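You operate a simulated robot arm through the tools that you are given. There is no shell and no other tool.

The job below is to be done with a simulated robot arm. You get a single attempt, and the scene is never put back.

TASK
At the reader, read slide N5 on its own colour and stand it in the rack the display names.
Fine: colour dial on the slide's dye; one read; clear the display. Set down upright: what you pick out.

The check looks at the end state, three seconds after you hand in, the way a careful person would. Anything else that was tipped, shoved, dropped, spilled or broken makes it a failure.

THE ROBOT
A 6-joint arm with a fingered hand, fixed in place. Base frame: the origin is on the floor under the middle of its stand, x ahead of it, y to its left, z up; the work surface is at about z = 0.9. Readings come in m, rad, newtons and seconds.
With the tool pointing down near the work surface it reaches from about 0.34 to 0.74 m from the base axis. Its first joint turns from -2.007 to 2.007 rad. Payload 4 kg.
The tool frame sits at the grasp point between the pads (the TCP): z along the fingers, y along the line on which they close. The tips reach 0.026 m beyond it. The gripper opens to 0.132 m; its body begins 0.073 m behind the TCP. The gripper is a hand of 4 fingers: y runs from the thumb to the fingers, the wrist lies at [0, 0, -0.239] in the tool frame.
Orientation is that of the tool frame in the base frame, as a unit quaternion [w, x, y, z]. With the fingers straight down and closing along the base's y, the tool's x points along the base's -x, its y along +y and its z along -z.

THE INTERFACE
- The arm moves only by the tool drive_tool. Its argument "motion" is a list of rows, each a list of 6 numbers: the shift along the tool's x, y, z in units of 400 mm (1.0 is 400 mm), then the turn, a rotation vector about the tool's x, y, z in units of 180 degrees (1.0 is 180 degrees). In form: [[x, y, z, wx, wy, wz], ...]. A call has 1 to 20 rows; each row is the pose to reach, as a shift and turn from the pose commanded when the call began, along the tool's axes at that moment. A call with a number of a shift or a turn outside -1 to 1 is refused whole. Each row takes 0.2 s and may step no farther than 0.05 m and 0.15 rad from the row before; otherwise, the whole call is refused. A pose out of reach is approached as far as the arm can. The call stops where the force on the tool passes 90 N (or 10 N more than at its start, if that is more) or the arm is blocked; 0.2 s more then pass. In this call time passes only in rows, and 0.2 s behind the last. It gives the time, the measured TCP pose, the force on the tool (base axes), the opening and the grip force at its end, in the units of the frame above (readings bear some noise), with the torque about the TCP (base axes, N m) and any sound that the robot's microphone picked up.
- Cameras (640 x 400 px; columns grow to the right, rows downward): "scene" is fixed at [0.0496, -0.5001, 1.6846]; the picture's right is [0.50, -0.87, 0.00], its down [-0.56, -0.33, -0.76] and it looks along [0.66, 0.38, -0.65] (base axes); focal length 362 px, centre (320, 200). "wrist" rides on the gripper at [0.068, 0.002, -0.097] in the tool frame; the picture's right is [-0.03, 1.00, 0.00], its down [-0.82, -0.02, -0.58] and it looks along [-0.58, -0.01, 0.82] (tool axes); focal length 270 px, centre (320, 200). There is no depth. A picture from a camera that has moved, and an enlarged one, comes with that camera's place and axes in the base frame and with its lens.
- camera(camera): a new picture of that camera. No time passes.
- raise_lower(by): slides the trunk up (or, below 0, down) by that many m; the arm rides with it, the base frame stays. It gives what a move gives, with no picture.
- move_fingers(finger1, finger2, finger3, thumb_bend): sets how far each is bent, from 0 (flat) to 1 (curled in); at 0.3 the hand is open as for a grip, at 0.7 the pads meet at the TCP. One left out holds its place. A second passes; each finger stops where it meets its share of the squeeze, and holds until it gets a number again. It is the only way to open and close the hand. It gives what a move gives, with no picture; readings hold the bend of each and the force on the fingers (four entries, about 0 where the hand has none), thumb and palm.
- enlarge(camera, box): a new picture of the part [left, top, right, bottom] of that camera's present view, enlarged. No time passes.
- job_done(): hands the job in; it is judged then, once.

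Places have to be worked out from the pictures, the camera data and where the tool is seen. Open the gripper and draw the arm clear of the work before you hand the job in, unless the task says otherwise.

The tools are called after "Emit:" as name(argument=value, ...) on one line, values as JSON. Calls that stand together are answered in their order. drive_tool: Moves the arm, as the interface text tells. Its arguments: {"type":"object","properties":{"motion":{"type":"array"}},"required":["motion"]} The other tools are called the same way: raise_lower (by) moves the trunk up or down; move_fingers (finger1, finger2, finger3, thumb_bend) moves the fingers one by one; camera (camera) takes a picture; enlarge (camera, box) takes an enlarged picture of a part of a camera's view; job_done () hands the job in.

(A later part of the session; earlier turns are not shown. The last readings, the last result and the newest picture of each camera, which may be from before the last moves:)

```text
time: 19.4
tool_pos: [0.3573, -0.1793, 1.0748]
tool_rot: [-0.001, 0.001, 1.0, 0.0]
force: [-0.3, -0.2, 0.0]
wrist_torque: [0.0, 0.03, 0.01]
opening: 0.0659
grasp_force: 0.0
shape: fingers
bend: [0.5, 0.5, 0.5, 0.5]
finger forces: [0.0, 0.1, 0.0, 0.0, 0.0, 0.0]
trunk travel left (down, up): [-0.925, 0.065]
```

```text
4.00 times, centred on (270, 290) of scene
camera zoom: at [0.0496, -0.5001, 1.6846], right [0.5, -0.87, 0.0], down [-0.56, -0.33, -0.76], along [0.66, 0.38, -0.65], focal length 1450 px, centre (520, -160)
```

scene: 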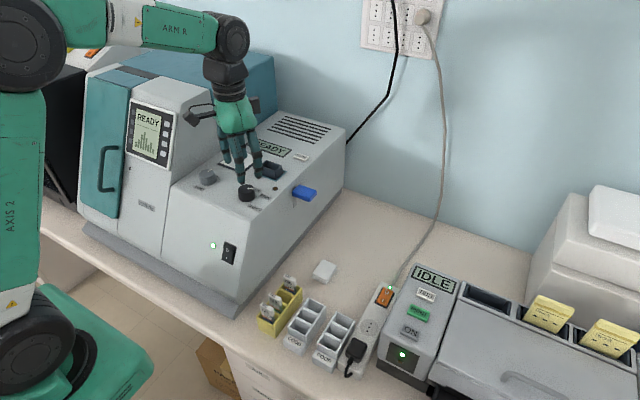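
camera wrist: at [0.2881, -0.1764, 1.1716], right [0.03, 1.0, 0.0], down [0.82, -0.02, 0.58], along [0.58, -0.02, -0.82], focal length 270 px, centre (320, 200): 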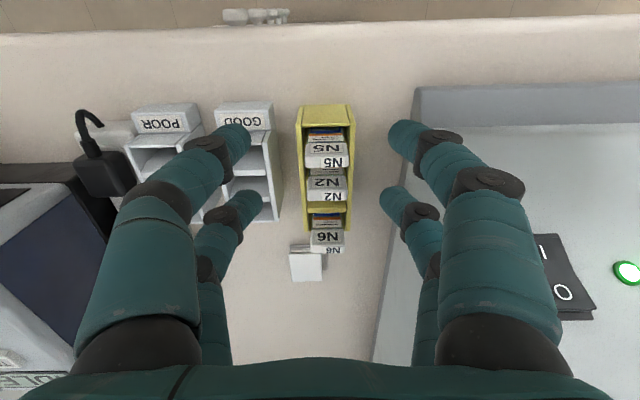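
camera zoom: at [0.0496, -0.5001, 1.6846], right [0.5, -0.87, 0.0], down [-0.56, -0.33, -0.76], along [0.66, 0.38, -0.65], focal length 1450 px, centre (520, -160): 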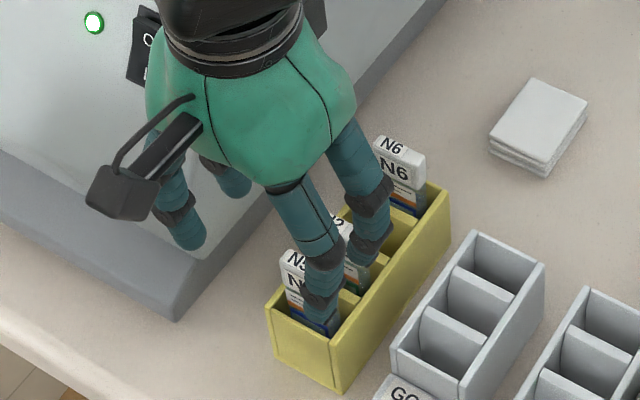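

I enlarge N5 here for a better position estimate.

Emit:
enlarge(camera="wrist", box=[280, 90, 380, 190])

```text
4.00 times, centred on (330, 140) of wrist
camera zoom: at [0.2881, -0.1764, 1.1716], right [0.03, 1.0, 0.0], down [0.82, -0.02, 0.58], along [0.58, -0.02, -0.82], focal length 1081 px, centre (280, 440)
```

zoom: 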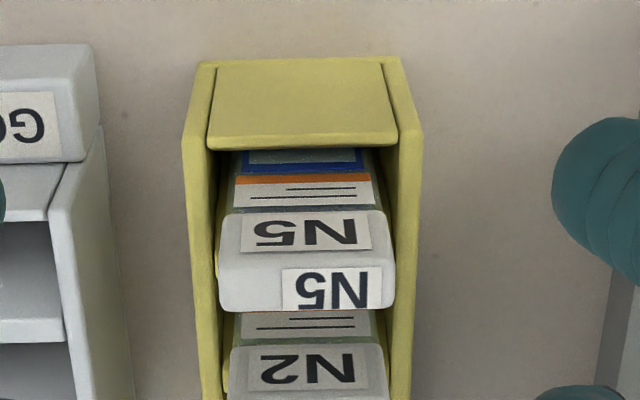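

N5's cap resolves to centre (0.3805, −0.1748), spanning z≈0.972–0.993, 33 mm wide; the rack top is near 0.95. I lower so that the finger2/finger3 pair (19.5 mm ahead of the TCP) straddles the cap at TCP z≈0.986.

Emit:
drive_tool(motion=[[-0.011, 0.01, 0, 0, 0, 0], [-0.011, 0.01, 0.08, 0, 0, 0], [-0.011, 0.01, 0.15, 0, 0, 0], [-0.011, 0.01, 0.19, 0, 0, 0], [-0.011, 0.01, 0.222, 0, 0, 0]])

Emit:
camera(camera="wrist")

Emit:
enlarge(camera="scene", box=[220, 240, 320, 340])

```text
time: 20.6
tool_pos: [0.3659, -0.1751, 0.9897]
tool_rot: [0.0, 0.0, 1.0, 0.0]
force: [-0.5, 0.2, -0.2]
wrist_torque: [-0.01, -0.01, 0.01]
opening: 0.0656
grasp_force: 0.0
shape: fingers
bend: [0.5, 0.5, 0.5, 0.5]
finger forces: [0.0, 0.1, 0.1, 0.0, 0.0, 0.1]
trunk travel left (down, up): [-0.925, 0.065]
```

```text
taken
camera wrist: at [0.2962, -0.1719, 1.086], right [0.03, 1.0, 0.0], down [0.82, -0.02, 0.58], along [0.58, -0.02, -0.82], focal length 270 px, centre (320, 200)
```

wrist: 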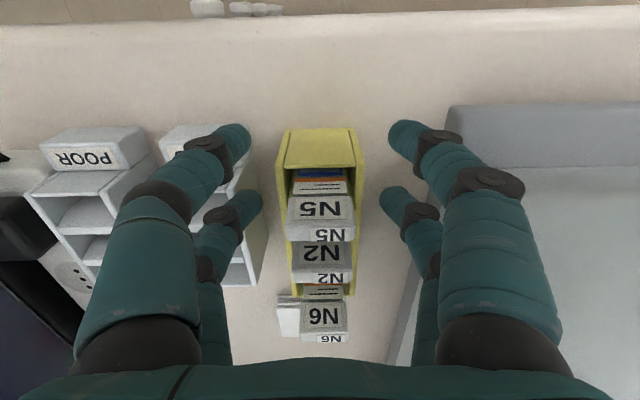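

```text
4.00 times, centred on (270, 290) of scene
camera zoom: at [0.0496, -0.5001, 1.6846], right [0.5, -0.87, 0.0], down [-0.56, -0.33, -0.76], along [0.66, 0.38, -0.65], focal length 1450 px, centre (520, -160)
```

zoom: 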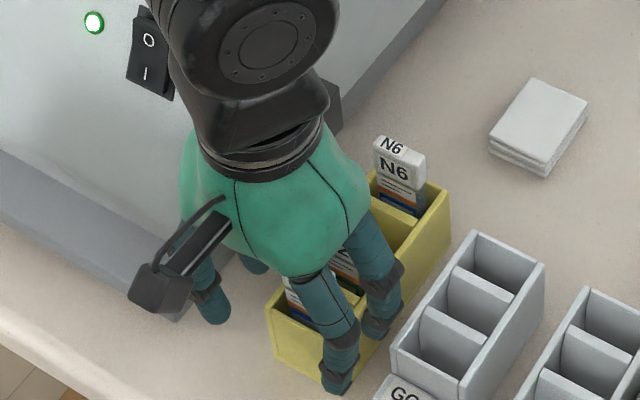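

I zoom to verify the alignment of the far pair with the cap before closing.

Emit:
enlarge(camera="wrist", box=[220, 150, 420, 275])

```text
3.20 times, centred on (320, 212) of wrist
camera zoom: at [0.2962, -0.1719, 1.086], right [0.03, 1.0, 0.0], down [0.82, -0.02, 0.58], along [0.58, -0.02, -0.82], focal length 865 px, centre (320, 160)
```

zoom: 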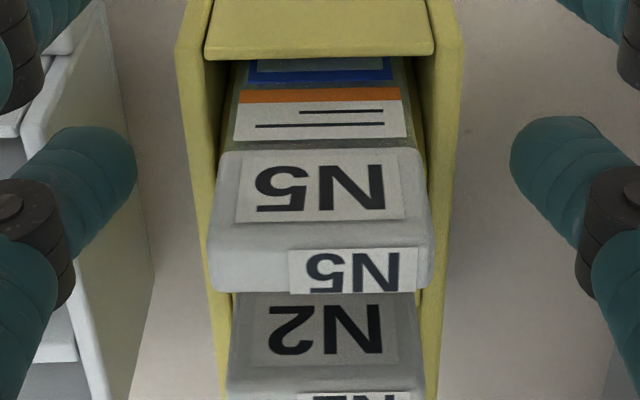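

The cap centre is about 3.5 mm nearer to the robot than the finger pair. I nudge back by that and 4 mm lower, then re-check.

Emit:
drive_tool(motion=[[0.0093, -0.002, 0.01, 0, 0, 0]])

Emit:
enlarge(camera="wrist", box=[220, 150, 420, 275])

```text
time: 21.0
tool_pos: [0.3598, -0.1748, 0.9852]
tool_rot: [0.0, 0.001, 1.0, 0.0]
force: [0.8, -0.4, 0.7]
wrist_torque: [0.01, 0.02, 0.0]
opening: 0.0656
grasp_force: 0.1
shape: fingers
bend: [0.5, 0.5, 0.5, 0.5]
finger forces: [0.1, 0.1, 0.0, 0.1, 0.1, 0.0]
trunk travel left (down, up): [-0.925, 0.065]
```

```text
3.20 times, centred on (320, 212) of wrist
camera zoom: at [0.2919, -0.1719, 1.082], right [0.03, 1.0, 0.0], down [0.82, -0.02, 0.58], along [0.58, -0.02, -0.82], focal length 865 px, centre (320, 160)
```

zoom: 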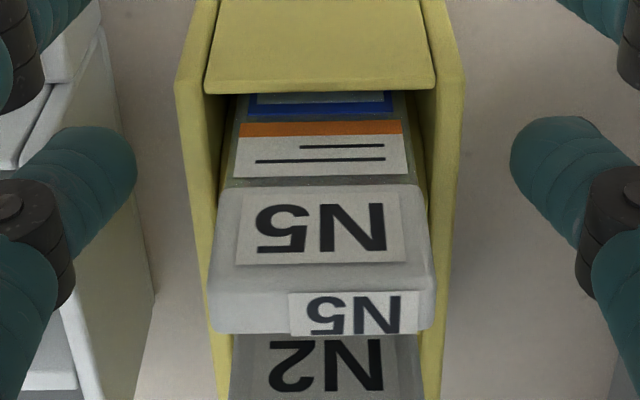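

The pair is now centred on the cap (x 0.3796 vs 0.380). I pinch with finger2 and finger3 only.

Emit:
move_fingers(finger2=0.7, finger3=0.7)

Emit:
enlarge(camera="wrist", box=[220, 150, 420, 275])

Emit:
enlarge(camera="scene", box=[220, 240, 320, 340])

```text
time: 22.0
tool_pos: [0.3611, -0.1746, 0.9851]
tool_rot: [0.0, 0.001, 1.0, 0.001]
force: [-0.4, -0.5, -0.2]
wrist_torque: [-0.02, 0.02, 0.01]
opening: 0.0657
grasp_force: 9.4
shape: fingers
bend: [0.5, 0.6, 0.6, 0.5]
finger forces: [0.1, 8.9, 9.5, 0.1, 0.1, 0.0]
trunk travel left (down, up): [-0.925, 0.065]
```

```text
3.20 times, centred on (320, 212) of wrist
camera zoom: at [0.2918, -0.1718, 1.0822], right [0.03, 1.0, 0.0], down [0.82, -0.02, 0.58], along [0.58, -0.02, -0.82], focal length 865 px, centre (320, 160)
```

zoom: 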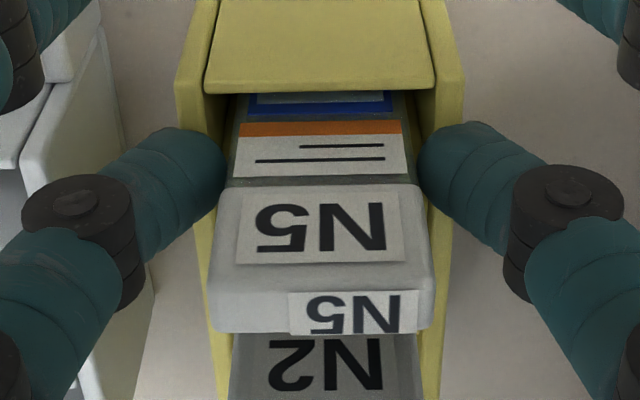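

```text
4.00 times, centred on (270, 290) of scene
camera zoom: at [0.0496, -0.5001, 1.6846], right [0.5, -0.87, 0.0], down [-0.56, -0.33, -0.76], along [0.66, 0.38, -0.65], focal length 1450 px, centre (520, -160)
```

zoom: 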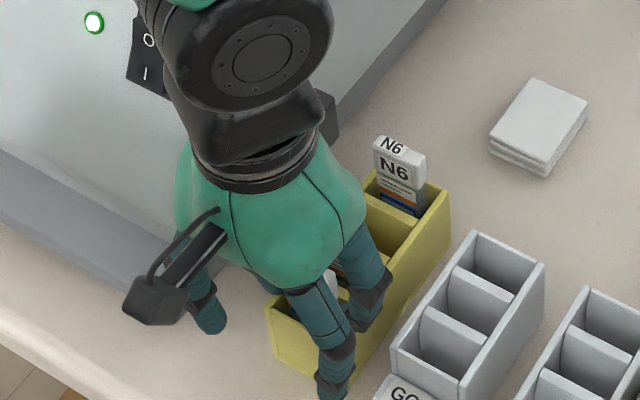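

Both fingers hold with about 9 N each. I lift gently straight up.

Emit:
drive_tool(motion=[[0, 0, -0.025, 0, 0, 0], [0, 0, -0.06, 0, 0, 0], [0, 0, -0.1, 0, 0, 0], [0, 0, -0.15, 0, 0, 0], [0, 0, -0.2, 0, 0, 0], [0, 0, -0.25, 0, 0, 0]])

Emit:
camera(camera="wrist")

Emit:
enlarge(camera="scene", box=[220, 210, 320, 340])

```text
time: 23.4
tool_pos: [0.36, -0.1726, 1.0865]
tool_rot: [0.0, 0.0, 1.0, 0.0]
force: [0.2, 0.2, -0.2]
wrist_torque: [0.02, 0.01, -0.01]
opening: 0.0656
grasp_force: 0.0
shape: fingers
bend: [0.5, 0.7, 0.7, 0.5]
finger forces: [0.0, 0.0, 0.0, 0.1, 0.1, 0.0]
trunk travel left (down, up): [-0.925, 0.065]
```

```text
taken
camera wrist: at [0.2911, -0.1693, 1.183], right [0.03, 1.0, 0.0], down [0.82, -0.02, 0.58], along [0.58, -0.02, -0.82], focal length 270 px, centre (320, 200)
```

wrist: 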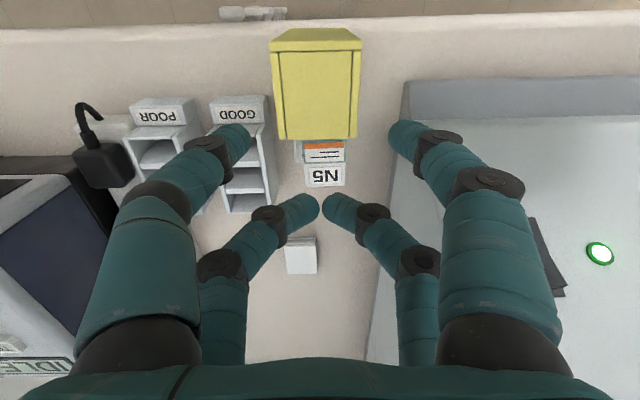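

```text
3.08 times, centred on (270, 275) of scene
camera zoom: at [0.0496, -0.5001, 1.6846], right [0.5, -0.87, 0.0], down [-0.56, -0.33, -0.76], along [0.66, 0.38, -0.65], focal length 1115 px, centre (474, -31)
```

zoom: 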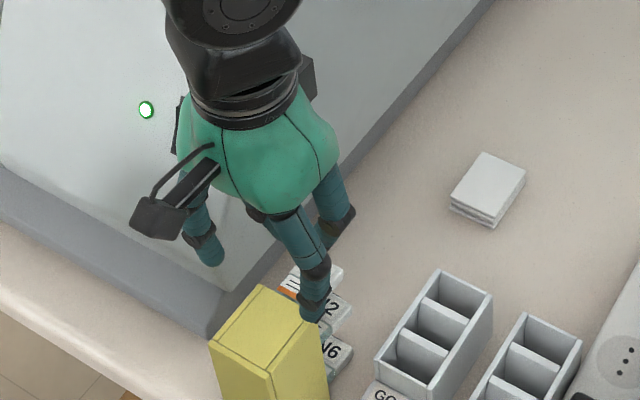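

The lift went wrong: the slide caught in the rack, and the rack seems to have tipped over with it before the slide slipped out of the pinch. I look closely at what happened.

Emit:
enlarge(camera="wrist", box=[250, 20, 380, 220])

Emit:
enlarge(camera="scene", box=[240, 260, 320, 360])

Emit:
camera(camera="scene")

```text
2.00 times, centred on (315, 120) of wrist
camera zoom: at [0.2911, -0.1693, 1.183], right [0.03, 1.0, 0.0], down [0.82, -0.02, 0.58], along [0.58, -0.02, -0.82], focal length 541 px, centre (330, 360)
```

zoom: 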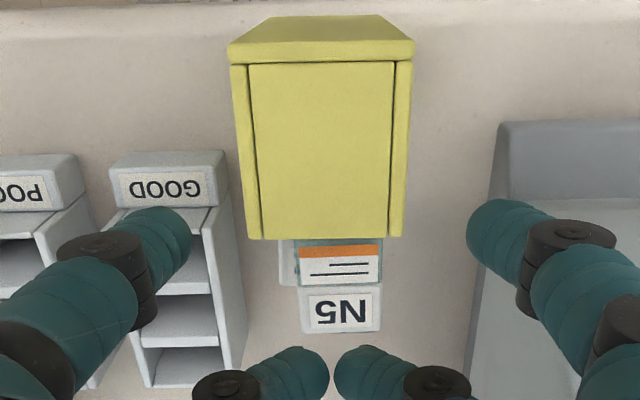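

```text
4.00 times, centred on (280, 310) of scene
camera zoom: at [0.0496, -0.5001, 1.6846], right [0.5, -0.87, 0.0], down [-0.56, -0.33, -0.76], along [0.66, 0.38, -0.65], focal length 1450 px, centre (480, -240)
```

zoom: 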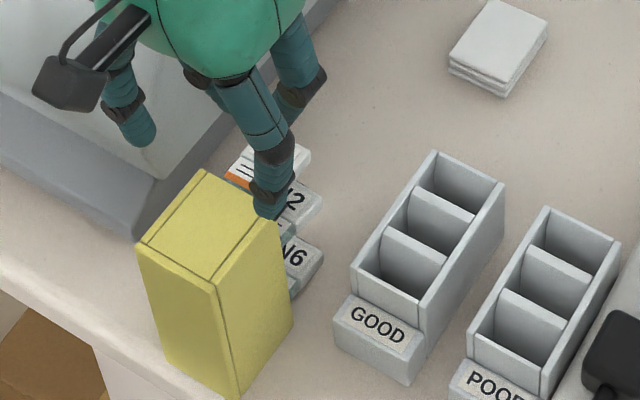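

```text
taken
```

scene: 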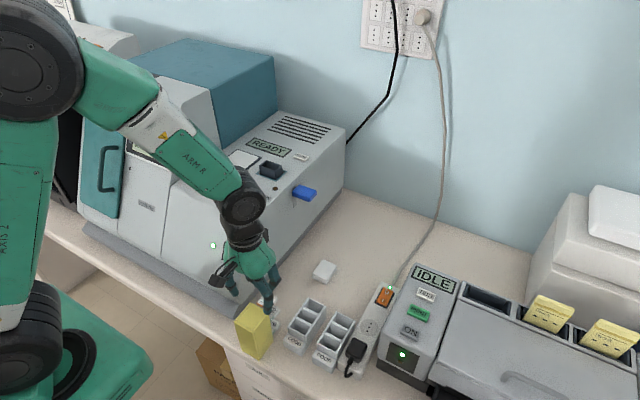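

The yellow rack swung up with N5 and now stands on its far end (opening facing +x), with N5, N2 and N6 still lying in their slots. This is recoverable: I first clear the hand upward and measure the exact situation.

Emit:
drive_tool(motion=[[0, 0, -0.1, 0, 0, 0], [0, 0, -0.2, 0, 0, 0], [0, 0, -0.3, 0, 0, 0], [0, 0, -0.4, 0, 0, 0]])

Emit:
camera(camera="wrist")

Emit:
enlarge(camera="wrist", box=[260, 20, 360, 170])

Emit:
enlarge(camera="scene", box=[225, 260, 325, 360])

```text
time: 24.4
tool_pos: [0.3627, -0.1742, 1.245]
tool_rot: [0.0, 0.002, 1.0, 0.0]
force: [-0.7, 0.3, 0.1]
wrist_torque: [-0.01, 0.01, -0.02]
opening: 0.066
grasp_force: 0.1
shape: fingers
bend: [0.5, 0.7, 0.7, 0.5]
finger forces: [0.0, 0.0, 0.1, 0.0, 0.1, 0.0]
trunk travel left (down, up): [-0.925, 0.065]
```

```text
taken
camera wrist: at [0.2937, -0.1723, 1.3427], right [0.03, 1.0, 0.0], down [0.82, -0.02, 0.58], along [0.58, -0.01, -0.82], focal length 270 px, centre (320, 200)
```

wrist: 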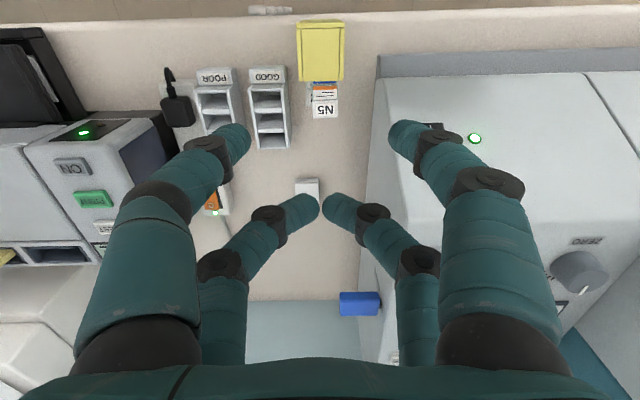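

```text
2.67 times, centred on (310, 95) of wrist
camera zoom: at [0.2937, -0.1723, 1.3427], right [0.03, 1.0, 0.0], down [0.82, -0.02, 0.58], along [0.58, -0.01, -0.82], focal length 721 px, centre (347, 480)
```

zoom: 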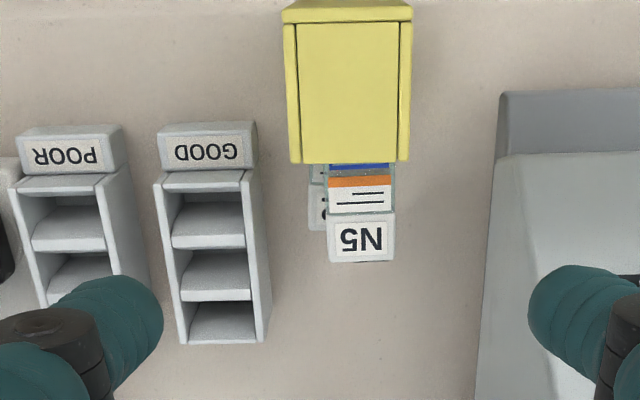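

```text
4.00 times, centred on (275, 310) of scene
camera zoom: at [0.0496, -0.5001, 1.6846], right [0.5, -0.87, 0.0], down [-0.56, -0.33, -0.76], along [0.66, 0.38, -0.65], focal length 1450 px, centre (500, -240)
```

zoom: 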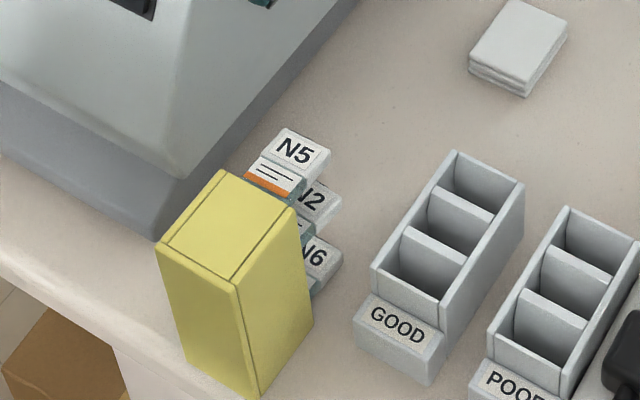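

Measurements: the rack stands at x 0.310–0.361, y −0.198…−0.148, top z≈1.015, with all three slides still in their slots. I will grip its sides with all four fingers, lift it, tilt it back and lay it down on its base. First I open the hand and position above it.

Emit:
move_fingers(finger1=0.5, finger2=0.5, finger3=0.5, thumb_bend=0.5)

Emit:
drive_tool(motion=[[0.03, 0.002, 0.1, 0, 0, 0], [0.065, 0.004, 0.2, 0, 0, 0], [0.065, 0.004, 0.3, 0, 0, 0], [0.065, 0.004, 0.4, 0, 0, 0]])

Emit:
camera(camera="wrist")

Emit:
enlarge(camera="scene", box=[205, 220, 325, 340])

```text
time: 25.4
tool_pos: [0.3638, -0.1755, 1.2452]
tool_rot: [0.0, 0.001, 1.0, 0.0]
force: [0.6, 0.7, 0.2]
wrist_torque: [-0.02, 0.05, -0.02]
opening: 0.0658
grasp_force: 0.1
shape: fingers
bend: [0.5, 0.5, 0.5, 0.5]
finger forces: [0.0, 0.0, 0.1, 0.0, 0.0, 0.0]
trunk travel left (down, up): [-0.925, 0.065]
```

```text
time: 26.4
tool_pos: [0.3352, -0.1703, 1.089]
tool_rot: [0.0, 0.001, 1.0, 0.0]
force: [-0.2, 0.5, 1.7]
wrist_torque: [0.02, 0.04, -0.01]
opening: 0.0659
grasp_force: 0.1
shape: fingers
bend: [0.5, 0.5, 0.5, 0.5]
finger forces: [0.0, 0.1, 0.0, 0.0, 0.0, 0.0]
trunk travel left (down, up): [-0.925, 0.065]
```

```text
taken
camera wrist: at [0.2656, -0.1689, 1.1857], right [0.03, 1.0, 0.0], down [0.82, -0.02, 0.58], along [0.58, -0.02, -0.82], focal length 270 px, centre (320, 200)
```

wrist: 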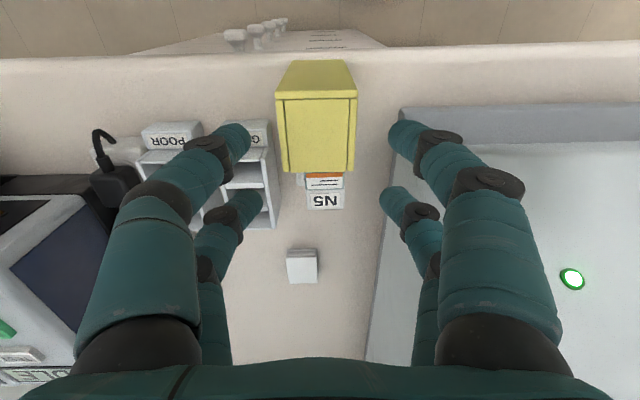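

```text
3.33 times, centred on (265, 280) of scene
camera zoom: at [0.0496, -0.5001, 1.6846], right [0.5, -0.87, 0.0], down [-0.56, -0.33, -0.76], along [0.66, 0.38, -0.65], focal length 1208 px, centre (503, -67)
```

zoom: 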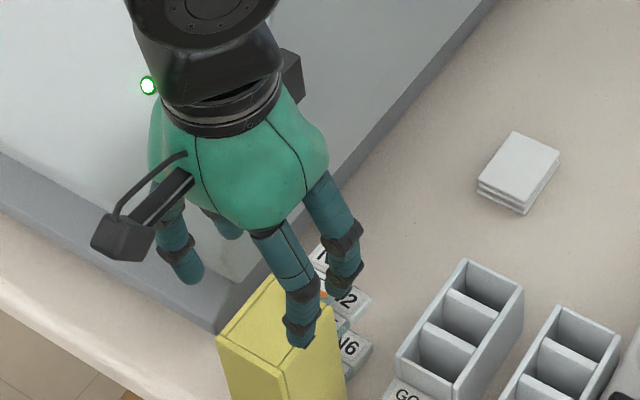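

The rack top centre is at (0.3357, −0.1725). I centre and descend so that the fingertips straddle the top 3 cm of the rack's sides.

Emit:
drive_tool(motion=[[-0.005, -0.004, 0.05, 0, 0, 0], [-0.005, -0.004, 0.1, 0, 0, 0], [-0.005, -0.004, 0.15, 0, 0, 0], [-0.005, -0.004, 0.197, 0, 0, 0]])

Emit:
camera(camera="wrist")

Emit:
enlarge(camera="scene", box=[205, 230, 325, 360])

```text
time: 27.4
tool_pos: [0.3364, -0.1745, 1.0082]
tool_rot: [-0.001, 0.002, 1.0, 0.0]
force: [0.2, -0.2, -1.3]
wrist_torque: [0.0, 0.01, -0.01]
opening: 0.0659
grasp_force: 0.1
shape: fingers
bend: [0.5, 0.5, 0.5, 0.5]
finger forces: [0.1, 0.0, 0.0, 0.0, 0.1, 0.0]
trunk travel left (down, up): [-0.925, 0.065]
```

```text
taken
camera wrist: at [0.2671, -0.1708, 1.1049], right [0.03, 1.0, 0.0], down [0.82, -0.02, 0.58], along [0.58, -0.01, -0.82], focal length 270 px, centre (320, 200)
```

wrist: 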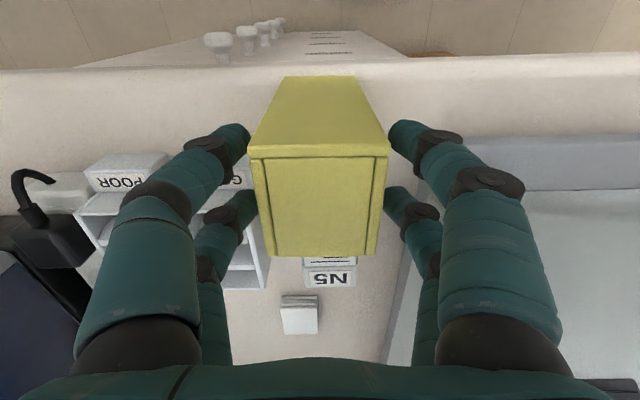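

```text
3.08 times, centred on (265, 295) of scene
camera zoom: at [0.0496, -0.5001, 1.6846], right [0.5, -0.87, 0.0], down [-0.56, -0.33, -0.76], along [0.66, 0.38, -0.65], focal length 1115 px, centre (489, -92)
```

zoom: 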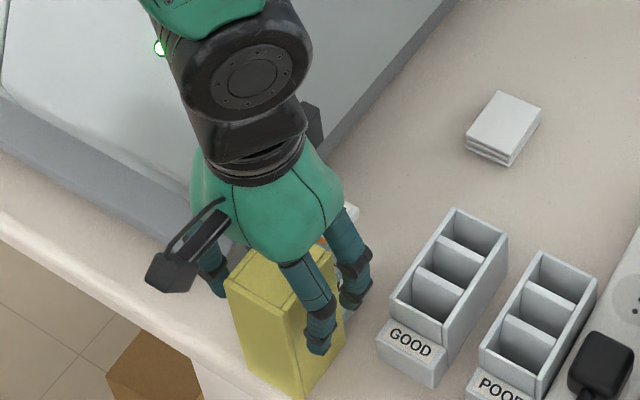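

The rack sits centred between the fingers. I close all four on its sides.

Emit:
move_fingers(finger1=0.65, finger2=0.65, finger3=0.65, thumb_bend=0.65)

Emit:
camera(camera="wrist")

Emit:
enlarge(camera="scene", box=[205, 230, 325, 360])

```text
time: 28.4
tool_pos: [0.336, -0.1728, 1.008]
tool_rot: [-0.001, 0.001, 1.0, 0.0]
force: [0.2, 0.2, -1.7]
wrist_torque: [-0.02, 0.03, 0.01]
opening: 0.0459
grasp_force: 14.6
shape: fingers
bend: [0.55, 0.56, 0.56, 0.6]
finger forces: [7.7, 7.0, 5.8, 0.0, 8.7, 0.1]
trunk travel left (down, up): [-0.925, 0.065]
```

```text
taken
camera wrist: at [0.2671, -0.1708, 1.1051], right [0.03, 1.0, 0.0], down [0.82, -0.02, 0.58], along [0.58, -0.02, -0.82], focal length 270 px, centre (320, 200)
```

wrist: 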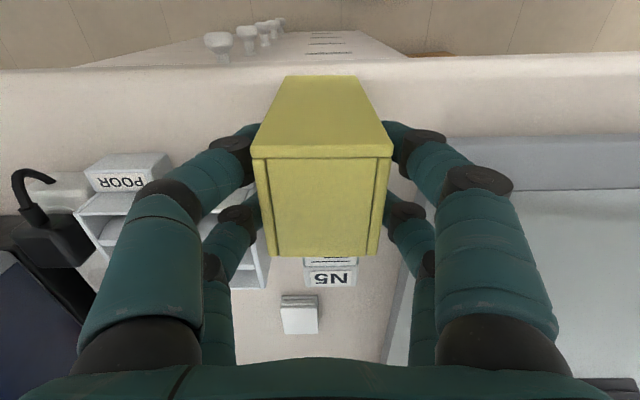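

```text
3.08 times, centred on (265, 295) of scene
camera zoom: at [0.0496, -0.5001, 1.6846], right [0.5, -0.87, 0.0], down [-0.56, -0.33, -0.76], along [0.66, 0.38, -0.65], focal length 1115 px, centre (489, -92)
```

zoom: 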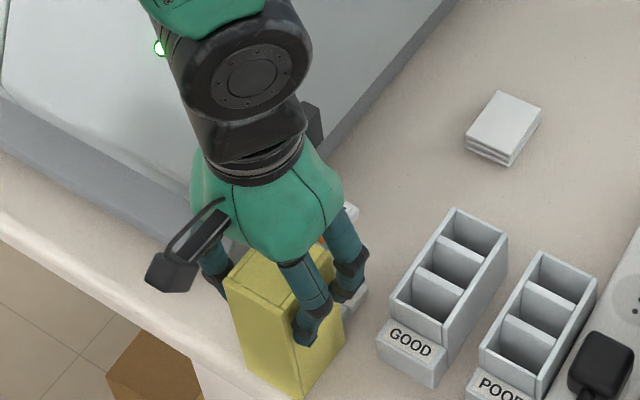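

Grip is about 7 N per finger. I lift slowly a few centimetres and check that the rack and slides come up together.

Emit:
drive_tool(motion=[[0, 0, -0.015, 0, 0, 0], [0, 0, -0.03, 0, 0, 0], [0, 0, -0.05, 0, 0, 0], [0, 0, -0.075, 0, 0, 0], [0, 0, -0.1, 0, 0, 0]])

Emit:
camera(camera="wrist")

Emit:
enlarge(camera="scene", box=[205, 220, 325, 350])

```text
time: 29.6
tool_pos: [0.3352, -0.1728, 1.046]
tool_rot: [0.0, 0.0, 1.0, 0.0]
force: [-0.3, 0.7, -3.4]
wrist_torque: [0.02, 0.04, -0.05]
opening: 0.046
grasp_force: 14.3
shape: fingers
bend: [0.55, 0.56, 0.56, 0.6]
finger forces: [7.6, 7.1, 5.8, 0.1, 8.8, 0.0]
trunk travel left (down, up): [-0.925, 0.065]
```

```text
taken
camera wrist: at [0.2668, -0.1701, 1.1432], right [0.03, 1.0, 0.0], down [0.82, -0.02, 0.58], along [0.58, -0.02, -0.82], focal length 270 px, centre (320, 200)
```

wrist: 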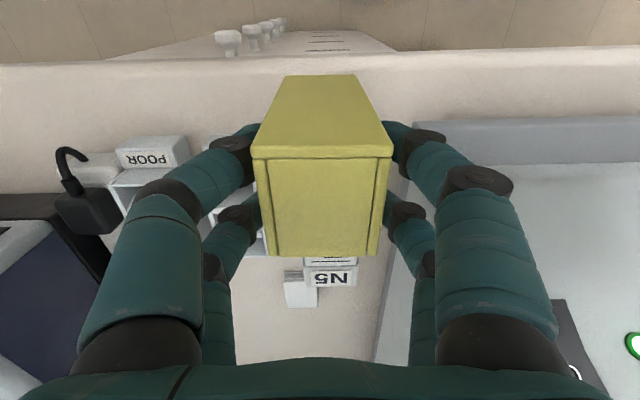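

```text
3.08 times, centred on (265, 285) of scene
camera zoom: at [0.0496, -0.5001, 1.6846], right [0.5, -0.87, 0.0], down [-0.56, -0.33, -0.76], along [0.66, 0.38, -0.65], focal length 1115 px, centre (489, -62)
```

zoom: 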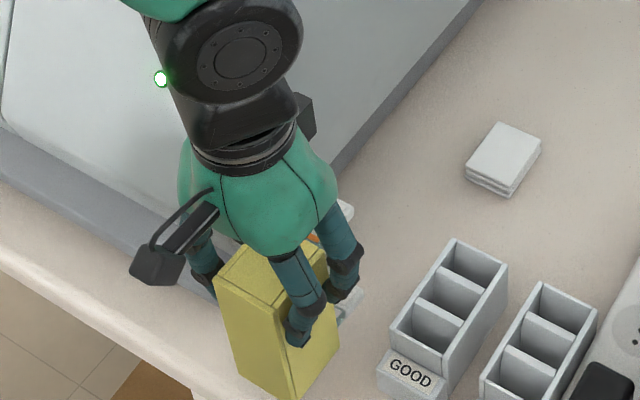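

The rack and all slides are firmly held. I raise it and carry it forward over free bench before tilting it back.

Emit:
drive_tool(motion=[[-0.03, 0, -0.08, 0, 0, 0], [-0.1, 0, -0.15, 0, 0, 0], [-0.19, 0, -0.1875, 0, 0, 0], [-0.28, 0, -0.1875, 0, 0, 0], [-0.3675, 0, -0.1875, 0, 0, 0]])

Emit:
camera(camera="wrist")

Emit:
camera(camera="scene")

```text
time: 30.8
tool_pos: [0.4854, -0.1716, 1.1208]
tool_rot: [-0.001, 0.001, 1.0, 0.0]
force: [0.3, -0.2, -2.7]
wrist_torque: [0.02, 0.05, 0.0]
opening: 0.0461
grasp_force: 14.4
shape: fingers
bend: [0.55, 0.56, 0.56, 0.6]
finger forces: [7.5, 7.0, 5.8, 0.1, 8.7, 0.0]
trunk travel left (down, up): [-0.925, 0.065]
```

```text
taken
camera wrist: at [0.4171, -0.1689, 1.2185], right [0.03, 1.0, 0.0], down [0.82, -0.02, 0.58], along [0.58, -0.01, -0.82], focal length 270 px, centre (320, 200)
```

wrist: 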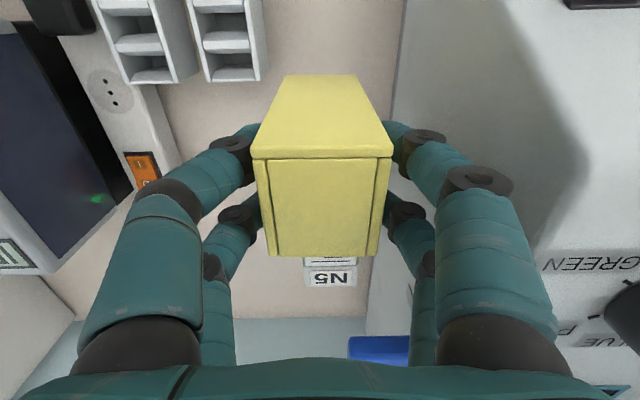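

```text
taken
```

scene: 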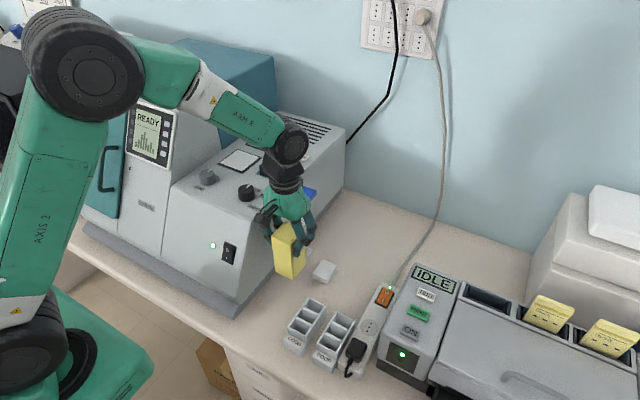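

Everything is hanging steady. I tilt the hand forward in 7.5° steps (to 45°), drawing back a little in x so nothing nears the reader's lever.

Emit:
drive_tool(motion=[[0.03, 0, 0, 0, -0.04167, 0], [0.06, 0, 0, 0, -0.08333, 0], [0.09, 0, 0, 0, -0.125, 0]])

Emit:
camera(camera="wrist")

Emit:
enlarge(camera="scene", box=[220, 160, 380, 330])

```text
time: 31.6
tool_pos: [0.4489, -0.1733, 1.1211]
tool_rot: [0.196, 0.0, 0.981, 0.0]
force: [-0.9, 0.2, -3.5]
wrist_torque: [-0.01, 0.08, 0.03]
opening: 0.0457
grasp_force: 14.4
shape: fingers
bend: [0.55, 0.56, 0.56, 0.6]
finger forces: [7.5, 6.9, 5.7, 0.1, 8.6, 0.0]
trunk travel left (down, up): [-0.925, 0.065]
```

```text
taken
camera wrist: at [0.3473, -0.1708, 1.185], right [0.03, 1.0, 0.01], down [0.53, -0.02, 0.85], along [0.85, -0.02, -0.53], focal length 270 px, centre (320, 200)
```

wrist: 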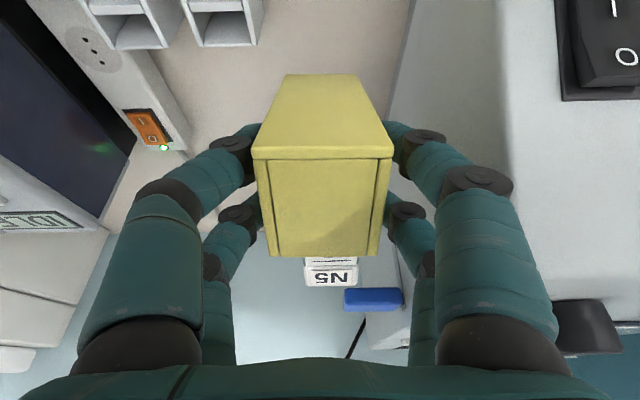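

```text
2.35 times, centred on (300, 245) of scene
camera zoom: at [0.0496, -0.5001, 1.6846], right [0.5, -0.87, 0.0], down [-0.56, -0.33, -0.76], along [0.66, 0.38, -0.65], focal length 853 px, centre (367, 94)
```

zoom: 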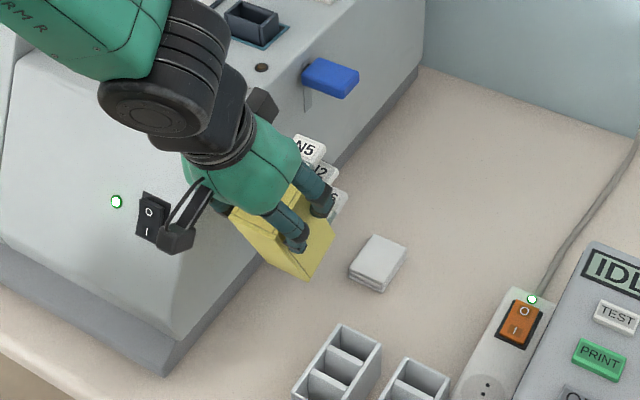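

The tilt works and the slides stay seated. I continue to 45°.

Emit:
drive_tool(motion=[[0, 0, 0, 0, -0.04167, 0], [0, 0, 0, 0, -0.08333, 0], [0, 0, 0, 0, -0.125, 0]])

Emit:
camera(camera="wrist")

Emit:
enlarge(camera="scene", box=[220, 160, 380, 330])

```text
time: 32.4
tool_pos: [0.4989, -0.1578, 1.2414]
tool_rot: [0.347, 0.009, 0.938, -0.003]
force: [0.0, 0.5, -2.9]
wrist_torque: [-0.01, 0.1, 0.03]
opening: 0.0454
grasp_force: 15.1
shape: fingers
bend: [0.55, 0.56, 0.57, 0.6]
finger forces: [7.7, 7.1, 6.1, 0.0, 8.9, 0.1]
out of reach, approached as far as the arm can: row 1, 2, 3
trunk travel left (down, up): [-0.925, 0.065]
```

```text
taken
camera wrist: at [0.3834, -0.1528, 1.271], right [0.04, 1.0, 0.02], down [0.24, -0.03, 0.97], along [0.97, -0.03, -0.24], focal length 270 px, centre (320, 200)
```

wrist: 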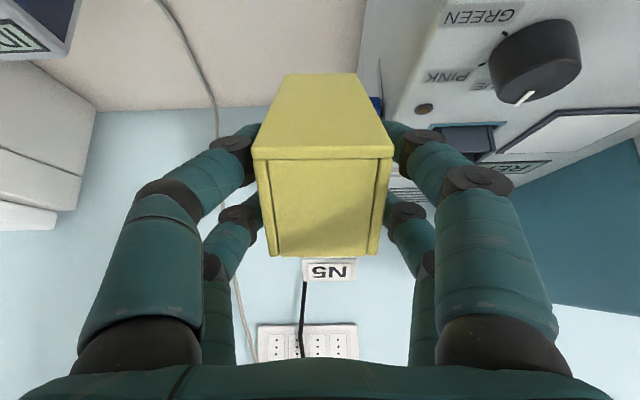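

```text
2.35 times, centred on (300, 245) of scene
camera zoom: at [0.0496, -0.5001, 1.6846], right [0.5, -0.87, 0.0], down [-0.56, -0.33, -0.76], along [0.66, 0.38, -0.65], focal length 853 px, centre (367, 94)
```

zoom: 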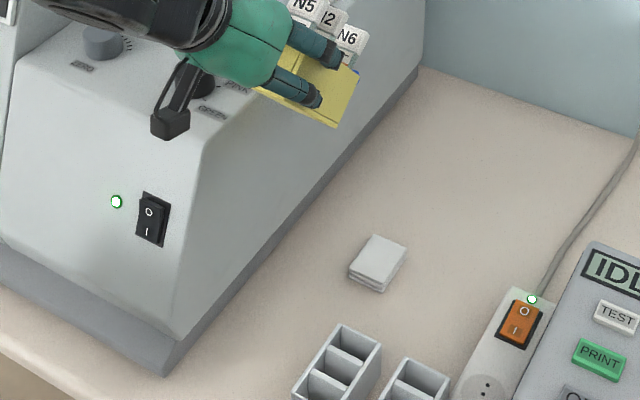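

The arm reached its limit near 40° (the wrist gets too close to the base). I send a null row to see which pose is now considered commanded before planning the next step.

Emit:
drive_tool(motion=[[0, 0, 0, 0, 0, 0]])

Emit:
camera(camera="wrist")

```text
time: 32.8
tool_pos: [0.4984, -0.1578, 1.2407]
tool_rot: [0.347, 0.008, 0.938, -0.002]
force: [-0.3, 0.8, -3.5]
wrist_torque: [0.02, 0.13, -0.02]
opening: 0.0457
grasp_force: 15.2
shape: fingers
bend: [0.55, 0.56, 0.57, 0.6]
finger forces: [7.7, 7.0, 6.1, 0.0, 8.8, 0.1]
trunk travel left (down, up): [-0.925, 0.065]
```

```text
taken
camera wrist: at [0.3836, -0.1529, 1.2708], right [0.04, 1.0, 0.02], down [0.24, -0.03, 0.97], along [0.97, -0.03, -0.25], focal length 270 px, centre (320, 200)
```

wrist: 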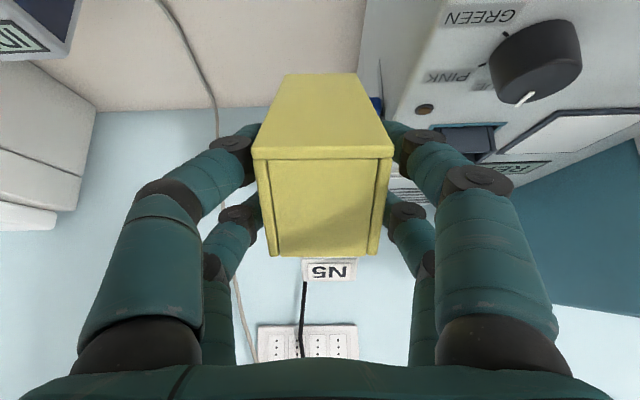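

The commanded pose equals the reached one (40.6° tilt). I now lower it straight down beside the reader to just above the bench, shifting slightly away from the reader wall.

Emit:
drive_tool(motion=[[0, -0.0425, 0, 0, 0, 0], [0.07, -0.0425, 0.0833, 0, 0, 0], [0.14, -0.0425, 0.1667, 0, 0, 0], [0.21, -0.0425, 0.25, 0, 0, 0], [0.273, -0.0425, 0.3256, 0, 0, 0]])

Emit:
camera(camera="wrist")

Emit:
enlarge(camera="scene", box=[220, 160, 380, 330])

```text
time: 34.0
tool_pos: [0.5558, -0.1731, 1.187]
tool_rot: [0.32, 0.014, 0.947, -0.004]
force: [-5.5, -1.0, 9.4]
wrist_torque: [0.11, 0.06, 0.05]
opening: 0.0457
grasp_force: 17.6
shape: fingers
bend: [0.57, 0.57, 0.56, 0.61]
finger forces: [8.7, 8.4, 7.1, 0.1, 10.5, 0.0]
out of reach, approached as far as the arm can: row 2, 3, 4, 5
trunk travel left (down, up): [-0.925, 0.065]
```

```text
taken
camera wrist: at [0.4423, -0.1664, 1.2219], right [0.05, 1.0, 0.02], down [0.3, -0.03, 0.95], along [0.95, -0.04, -0.3], focal length 270 px, centre (320, 200)
```

wrist: 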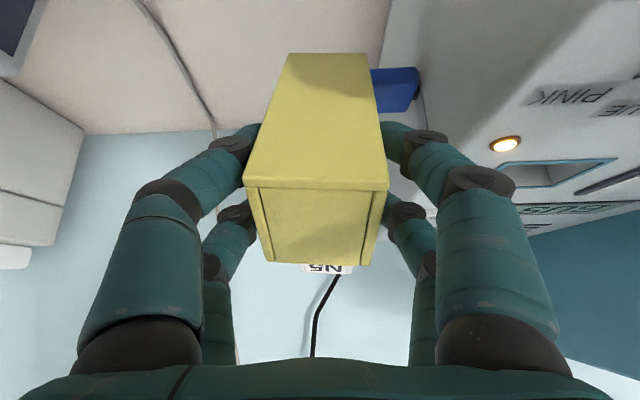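

```text
2.35 times, centred on (300, 245) of scene
camera zoom: at [0.0496, -0.5001, 1.6846], right [0.5, -0.87, 0.0], down [-0.56, -0.33, -0.76], along [0.66, 0.38, -0.65], focal length 853 px, centre (367, 94)
```

zoom: 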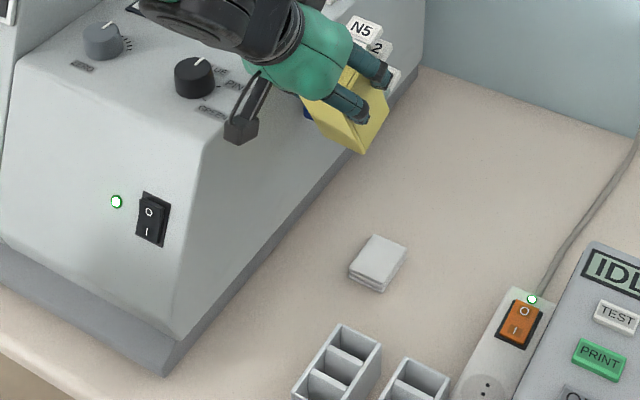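

The arm could not follow and drifted forward, so the rack now touches the reader's lever. The lamp is lit. I look at the reader's display and the contact before moving away.

Emit:
enlarge(camera="wrist", box=[340, 50, 640, 250])

Emit:
enlarge(camera="scene", box=[200, 100, 350, 220])

```text
2.00 times, centred on (490, 150) of wrist
camera zoom: at [0.4423, -0.1664, 1.2219], right [0.05, 1.0, 0.02], down [0.3, -0.03, 0.95], along [0.95, -0.04, -0.3], focal length 541 px, centre (-20, 300)
```

zoom: 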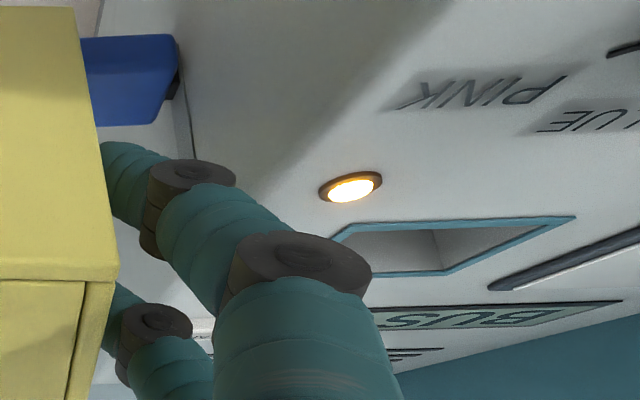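

```text
3.33 times, centred on (275, 160) of scene
camera zoom: at [0.0496, -0.5001, 1.6846], right [0.5, -0.87, 0.0], down [-0.56, -0.33, -0.76], along [0.66, 0.38, -0.65], focal length 1208 px, centre (470, 333)
```

zoom: 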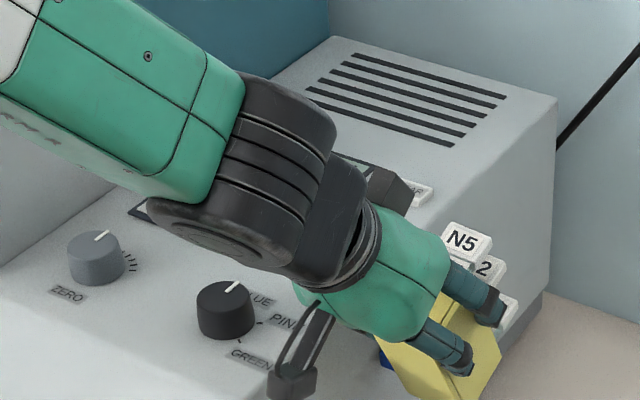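

The rack pushed the lever down: the well sank, the lamp lit, and the display shows BUSY. I lift off the lever immediately, straight up and then back, reducing the tilt.

Emit:
drive_tool(motion=[[-0.068, 0, -0.0895, 0, 0, 0], [-0.054, 0, -0.1945, 0, 0.0417, 0], [-0.022, 0, -0.297, 0, 0.0833, 0], [0.0195, 0, -0.37, 0, 0.0833, 0]])

Emit:
camera(camera="wrist")

Emit:
camera(camera="scene")

```text
time: 35.0
tool_pos: [0.4535, -0.1685, 1.2993]
tool_rot: [0.191, 0.014, 0.981, -0.002]
force: [-0.8, 0.0, -2.5]
wrist_torque: [-0.02, 0.08, 0.02]
opening: 0.0457
grasp_force: 14.9
shape: fingers
bend: [0.56, 0.57, 0.56, 0.61]
finger forces: [7.1, 7.4, 5.8, 0.0, 8.6, 0.0]
trunk travel left (down, up): [-0.925, 0.065]
```

```text
taken
camera wrist: at [0.3542, -0.1638, 1.3642], right [0.05, 1.0, 0.01], down [0.54, -0.04, 0.84], along [0.84, -0.04, -0.54], focal length 270 px, centre (320, 200)
```

wrist: 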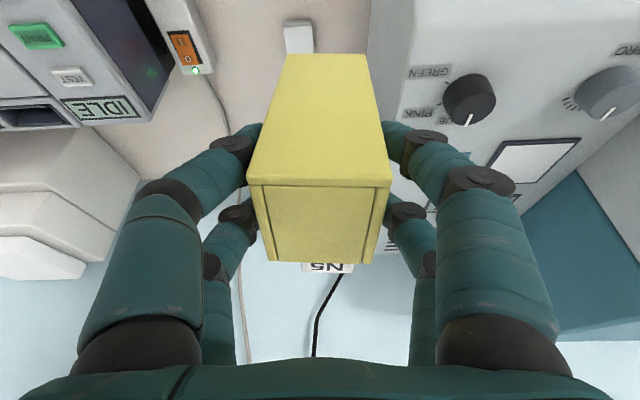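

```text
taken
```

scene: 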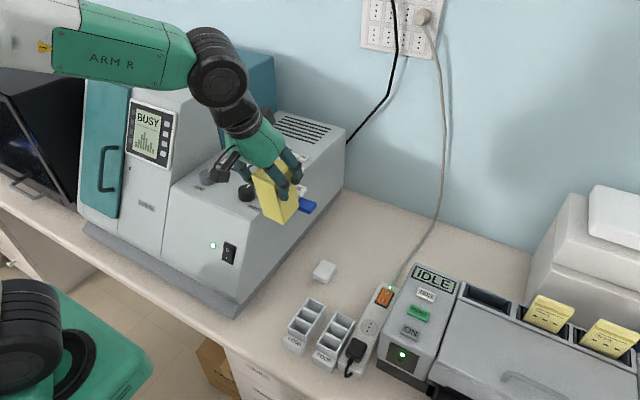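

I'm clear of the lever. I check the lever, lamp and display again.

Emit:
enlarge(camera="scene", box=[200, 120, 350, 240])

Emit:
enlarge(camera="scene", box=[110, 90, 190, 170])

Emit:
enlarge(camera="wrist", box=[370, 50, 640, 250])

```text
3.33 times, centred on (275, 180) of scene
camera zoom: at [0.0496, -0.5001, 1.6846], right [0.5, -0.87, 0.0], down [-0.56, -0.33, -0.76], along [0.66, 0.38, -0.65], focal length 1208 px, centre (470, 267)
```

zoom: 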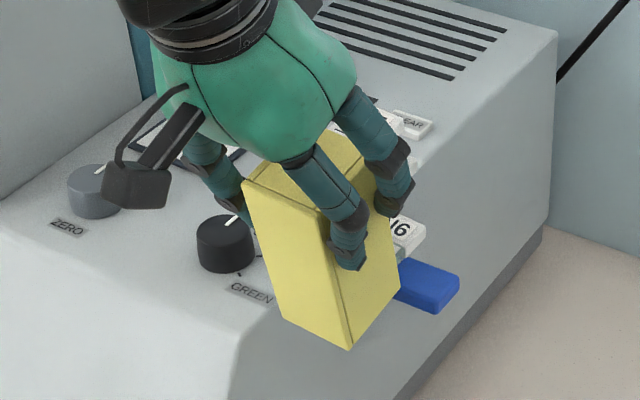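

```text
5.00 times, centred on (150, 130) of scene
camera zoom: at [0.0496, -0.5001, 1.6846], right [0.5, -0.87, 0.0], down [-0.56, -0.33, -0.76], along [0.66, 0.38, -0.65], focal length 1812 px, centre (1170, 550)
```

zoom: 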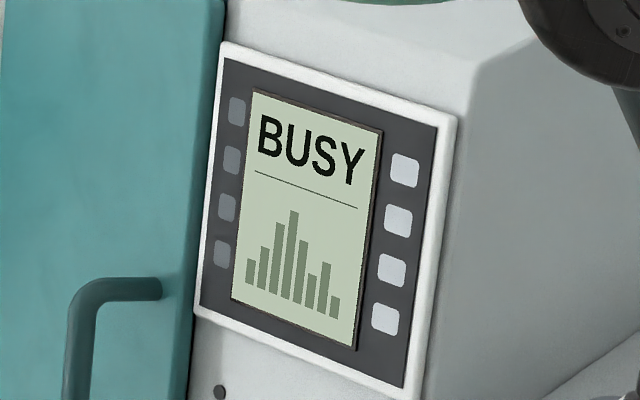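

```text
2.00 times, centred on (505, 150) of wrist
camera zoom: at [0.3542, -0.1638, 1.3642], right [0.05, 1.0, 0.01], down [0.54, -0.04, 0.84], along [0.84, -0.04, -0.54], focal length 541 px, centre (-50, 300)
```

zoom: 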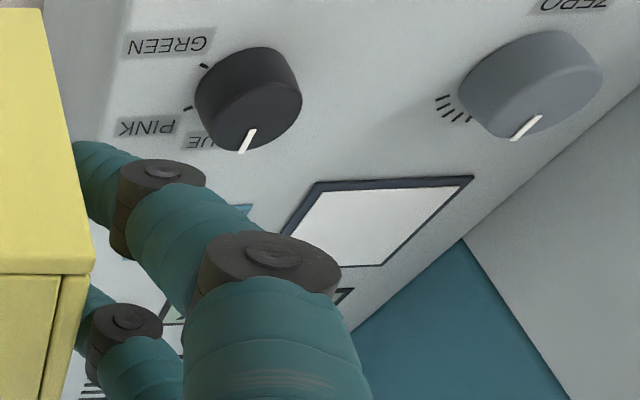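

Both displays are one device and read BUSY; the lever stayed down. To reach the tilt I need, the trunk should sit lower, so I lower it in steps while keeping the rack high.

Emit:
raise_lower(by=-0.12)

Emit:
camera(camera="scene")

Emit:
camera(camera="wrist")

```text
time: 36.5
tool_pos: [0.4555, -0.1694, 1.1785]
tool_rot: [0.191, 0.015, 0.981, -0.002]
force: [1.1, 0.6, -3.1]
wrist_torque: [-0.01, 0.07, 0.02]
opening: 0.0459
grasp_force: 13.8
shape: fingers
bend: [0.56, 0.57, 0.56, 0.61]
finger forces: [7.0, 7.4, 5.7, 0.1, 8.7, 0.1]
trunk travel left (down, up): [-0.805, 0.185]
```

```text
taken
```

scene: 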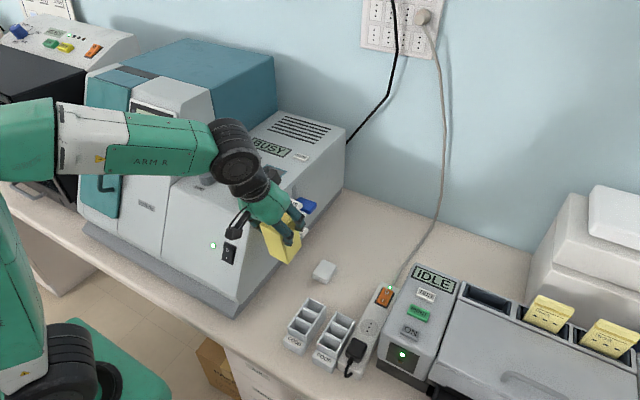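

```text
taken
camera wrist: at [0.3558, -0.1641, 1.2434], right [0.05, 1.0, 0.01], down [0.54, -0.04, 0.84], along [0.84, -0.04, -0.54], focal length 270 px, centre (320, 200)
```

wrist: 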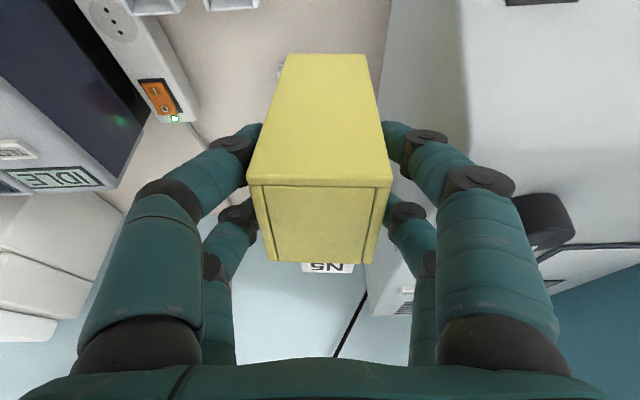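

Good. I raise the tool again by about 0.1 m and continue lowering the trunk.

Emit:
drive_tool(motion=[[-0.0312, 0, -0.0772, 0, 0, 0], [-0.0625, 0, -0.1545, 0, 0, 0], [-0.0937, 0, -0.2317, 0, 0, 0]])

Emit:
raise_lower(by=-0.12)

Emit:
camera(camera="scene")

```text
time: 37.3
tool_pos: [0.4545, -0.1682, 1.2806]
tool_rot: [0.19, 0.015, 0.982, -0.002]
force: [0.1, -0.1, -3.2]
wrist_torque: [-0.04, 0.07, 0.0]
opening: 0.0456
grasp_force: 14.4
shape: fingers
bend: [0.56, 0.57, 0.56, 0.61]
finger forces: [7.0, 7.4, 5.9, 0.0, 8.8, 0.1]
trunk travel left (down, up): [-0.805, 0.185]
```

```text
time: 38.8
tool_pos: [0.454, -0.1691, 1.1608]
tool_rot: [0.191, 0.014, 0.982, -0.001]
force: [0.8, -0.6, -2.7]
wrist_torque: [-0.01, 0.08, 0.0]
opening: 0.0459
grasp_force: 15.2
shape: fingers
bend: [0.56, 0.57, 0.56, 0.61]
finger forces: [7.0, 7.3, 5.9, 0.1, 8.8, 0.0]
trunk travel left (down, up): [-0.685, 0.305]
```

```text
taken
```

scene: 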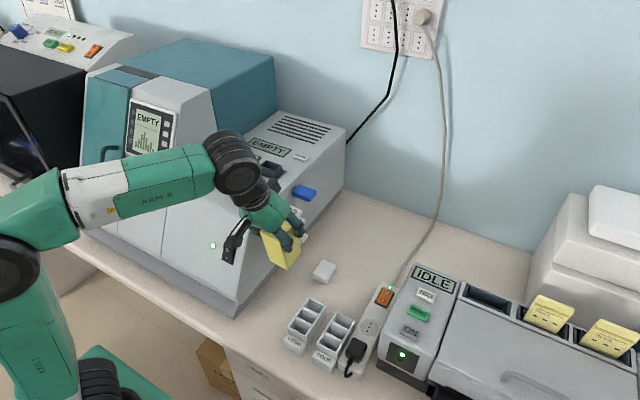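

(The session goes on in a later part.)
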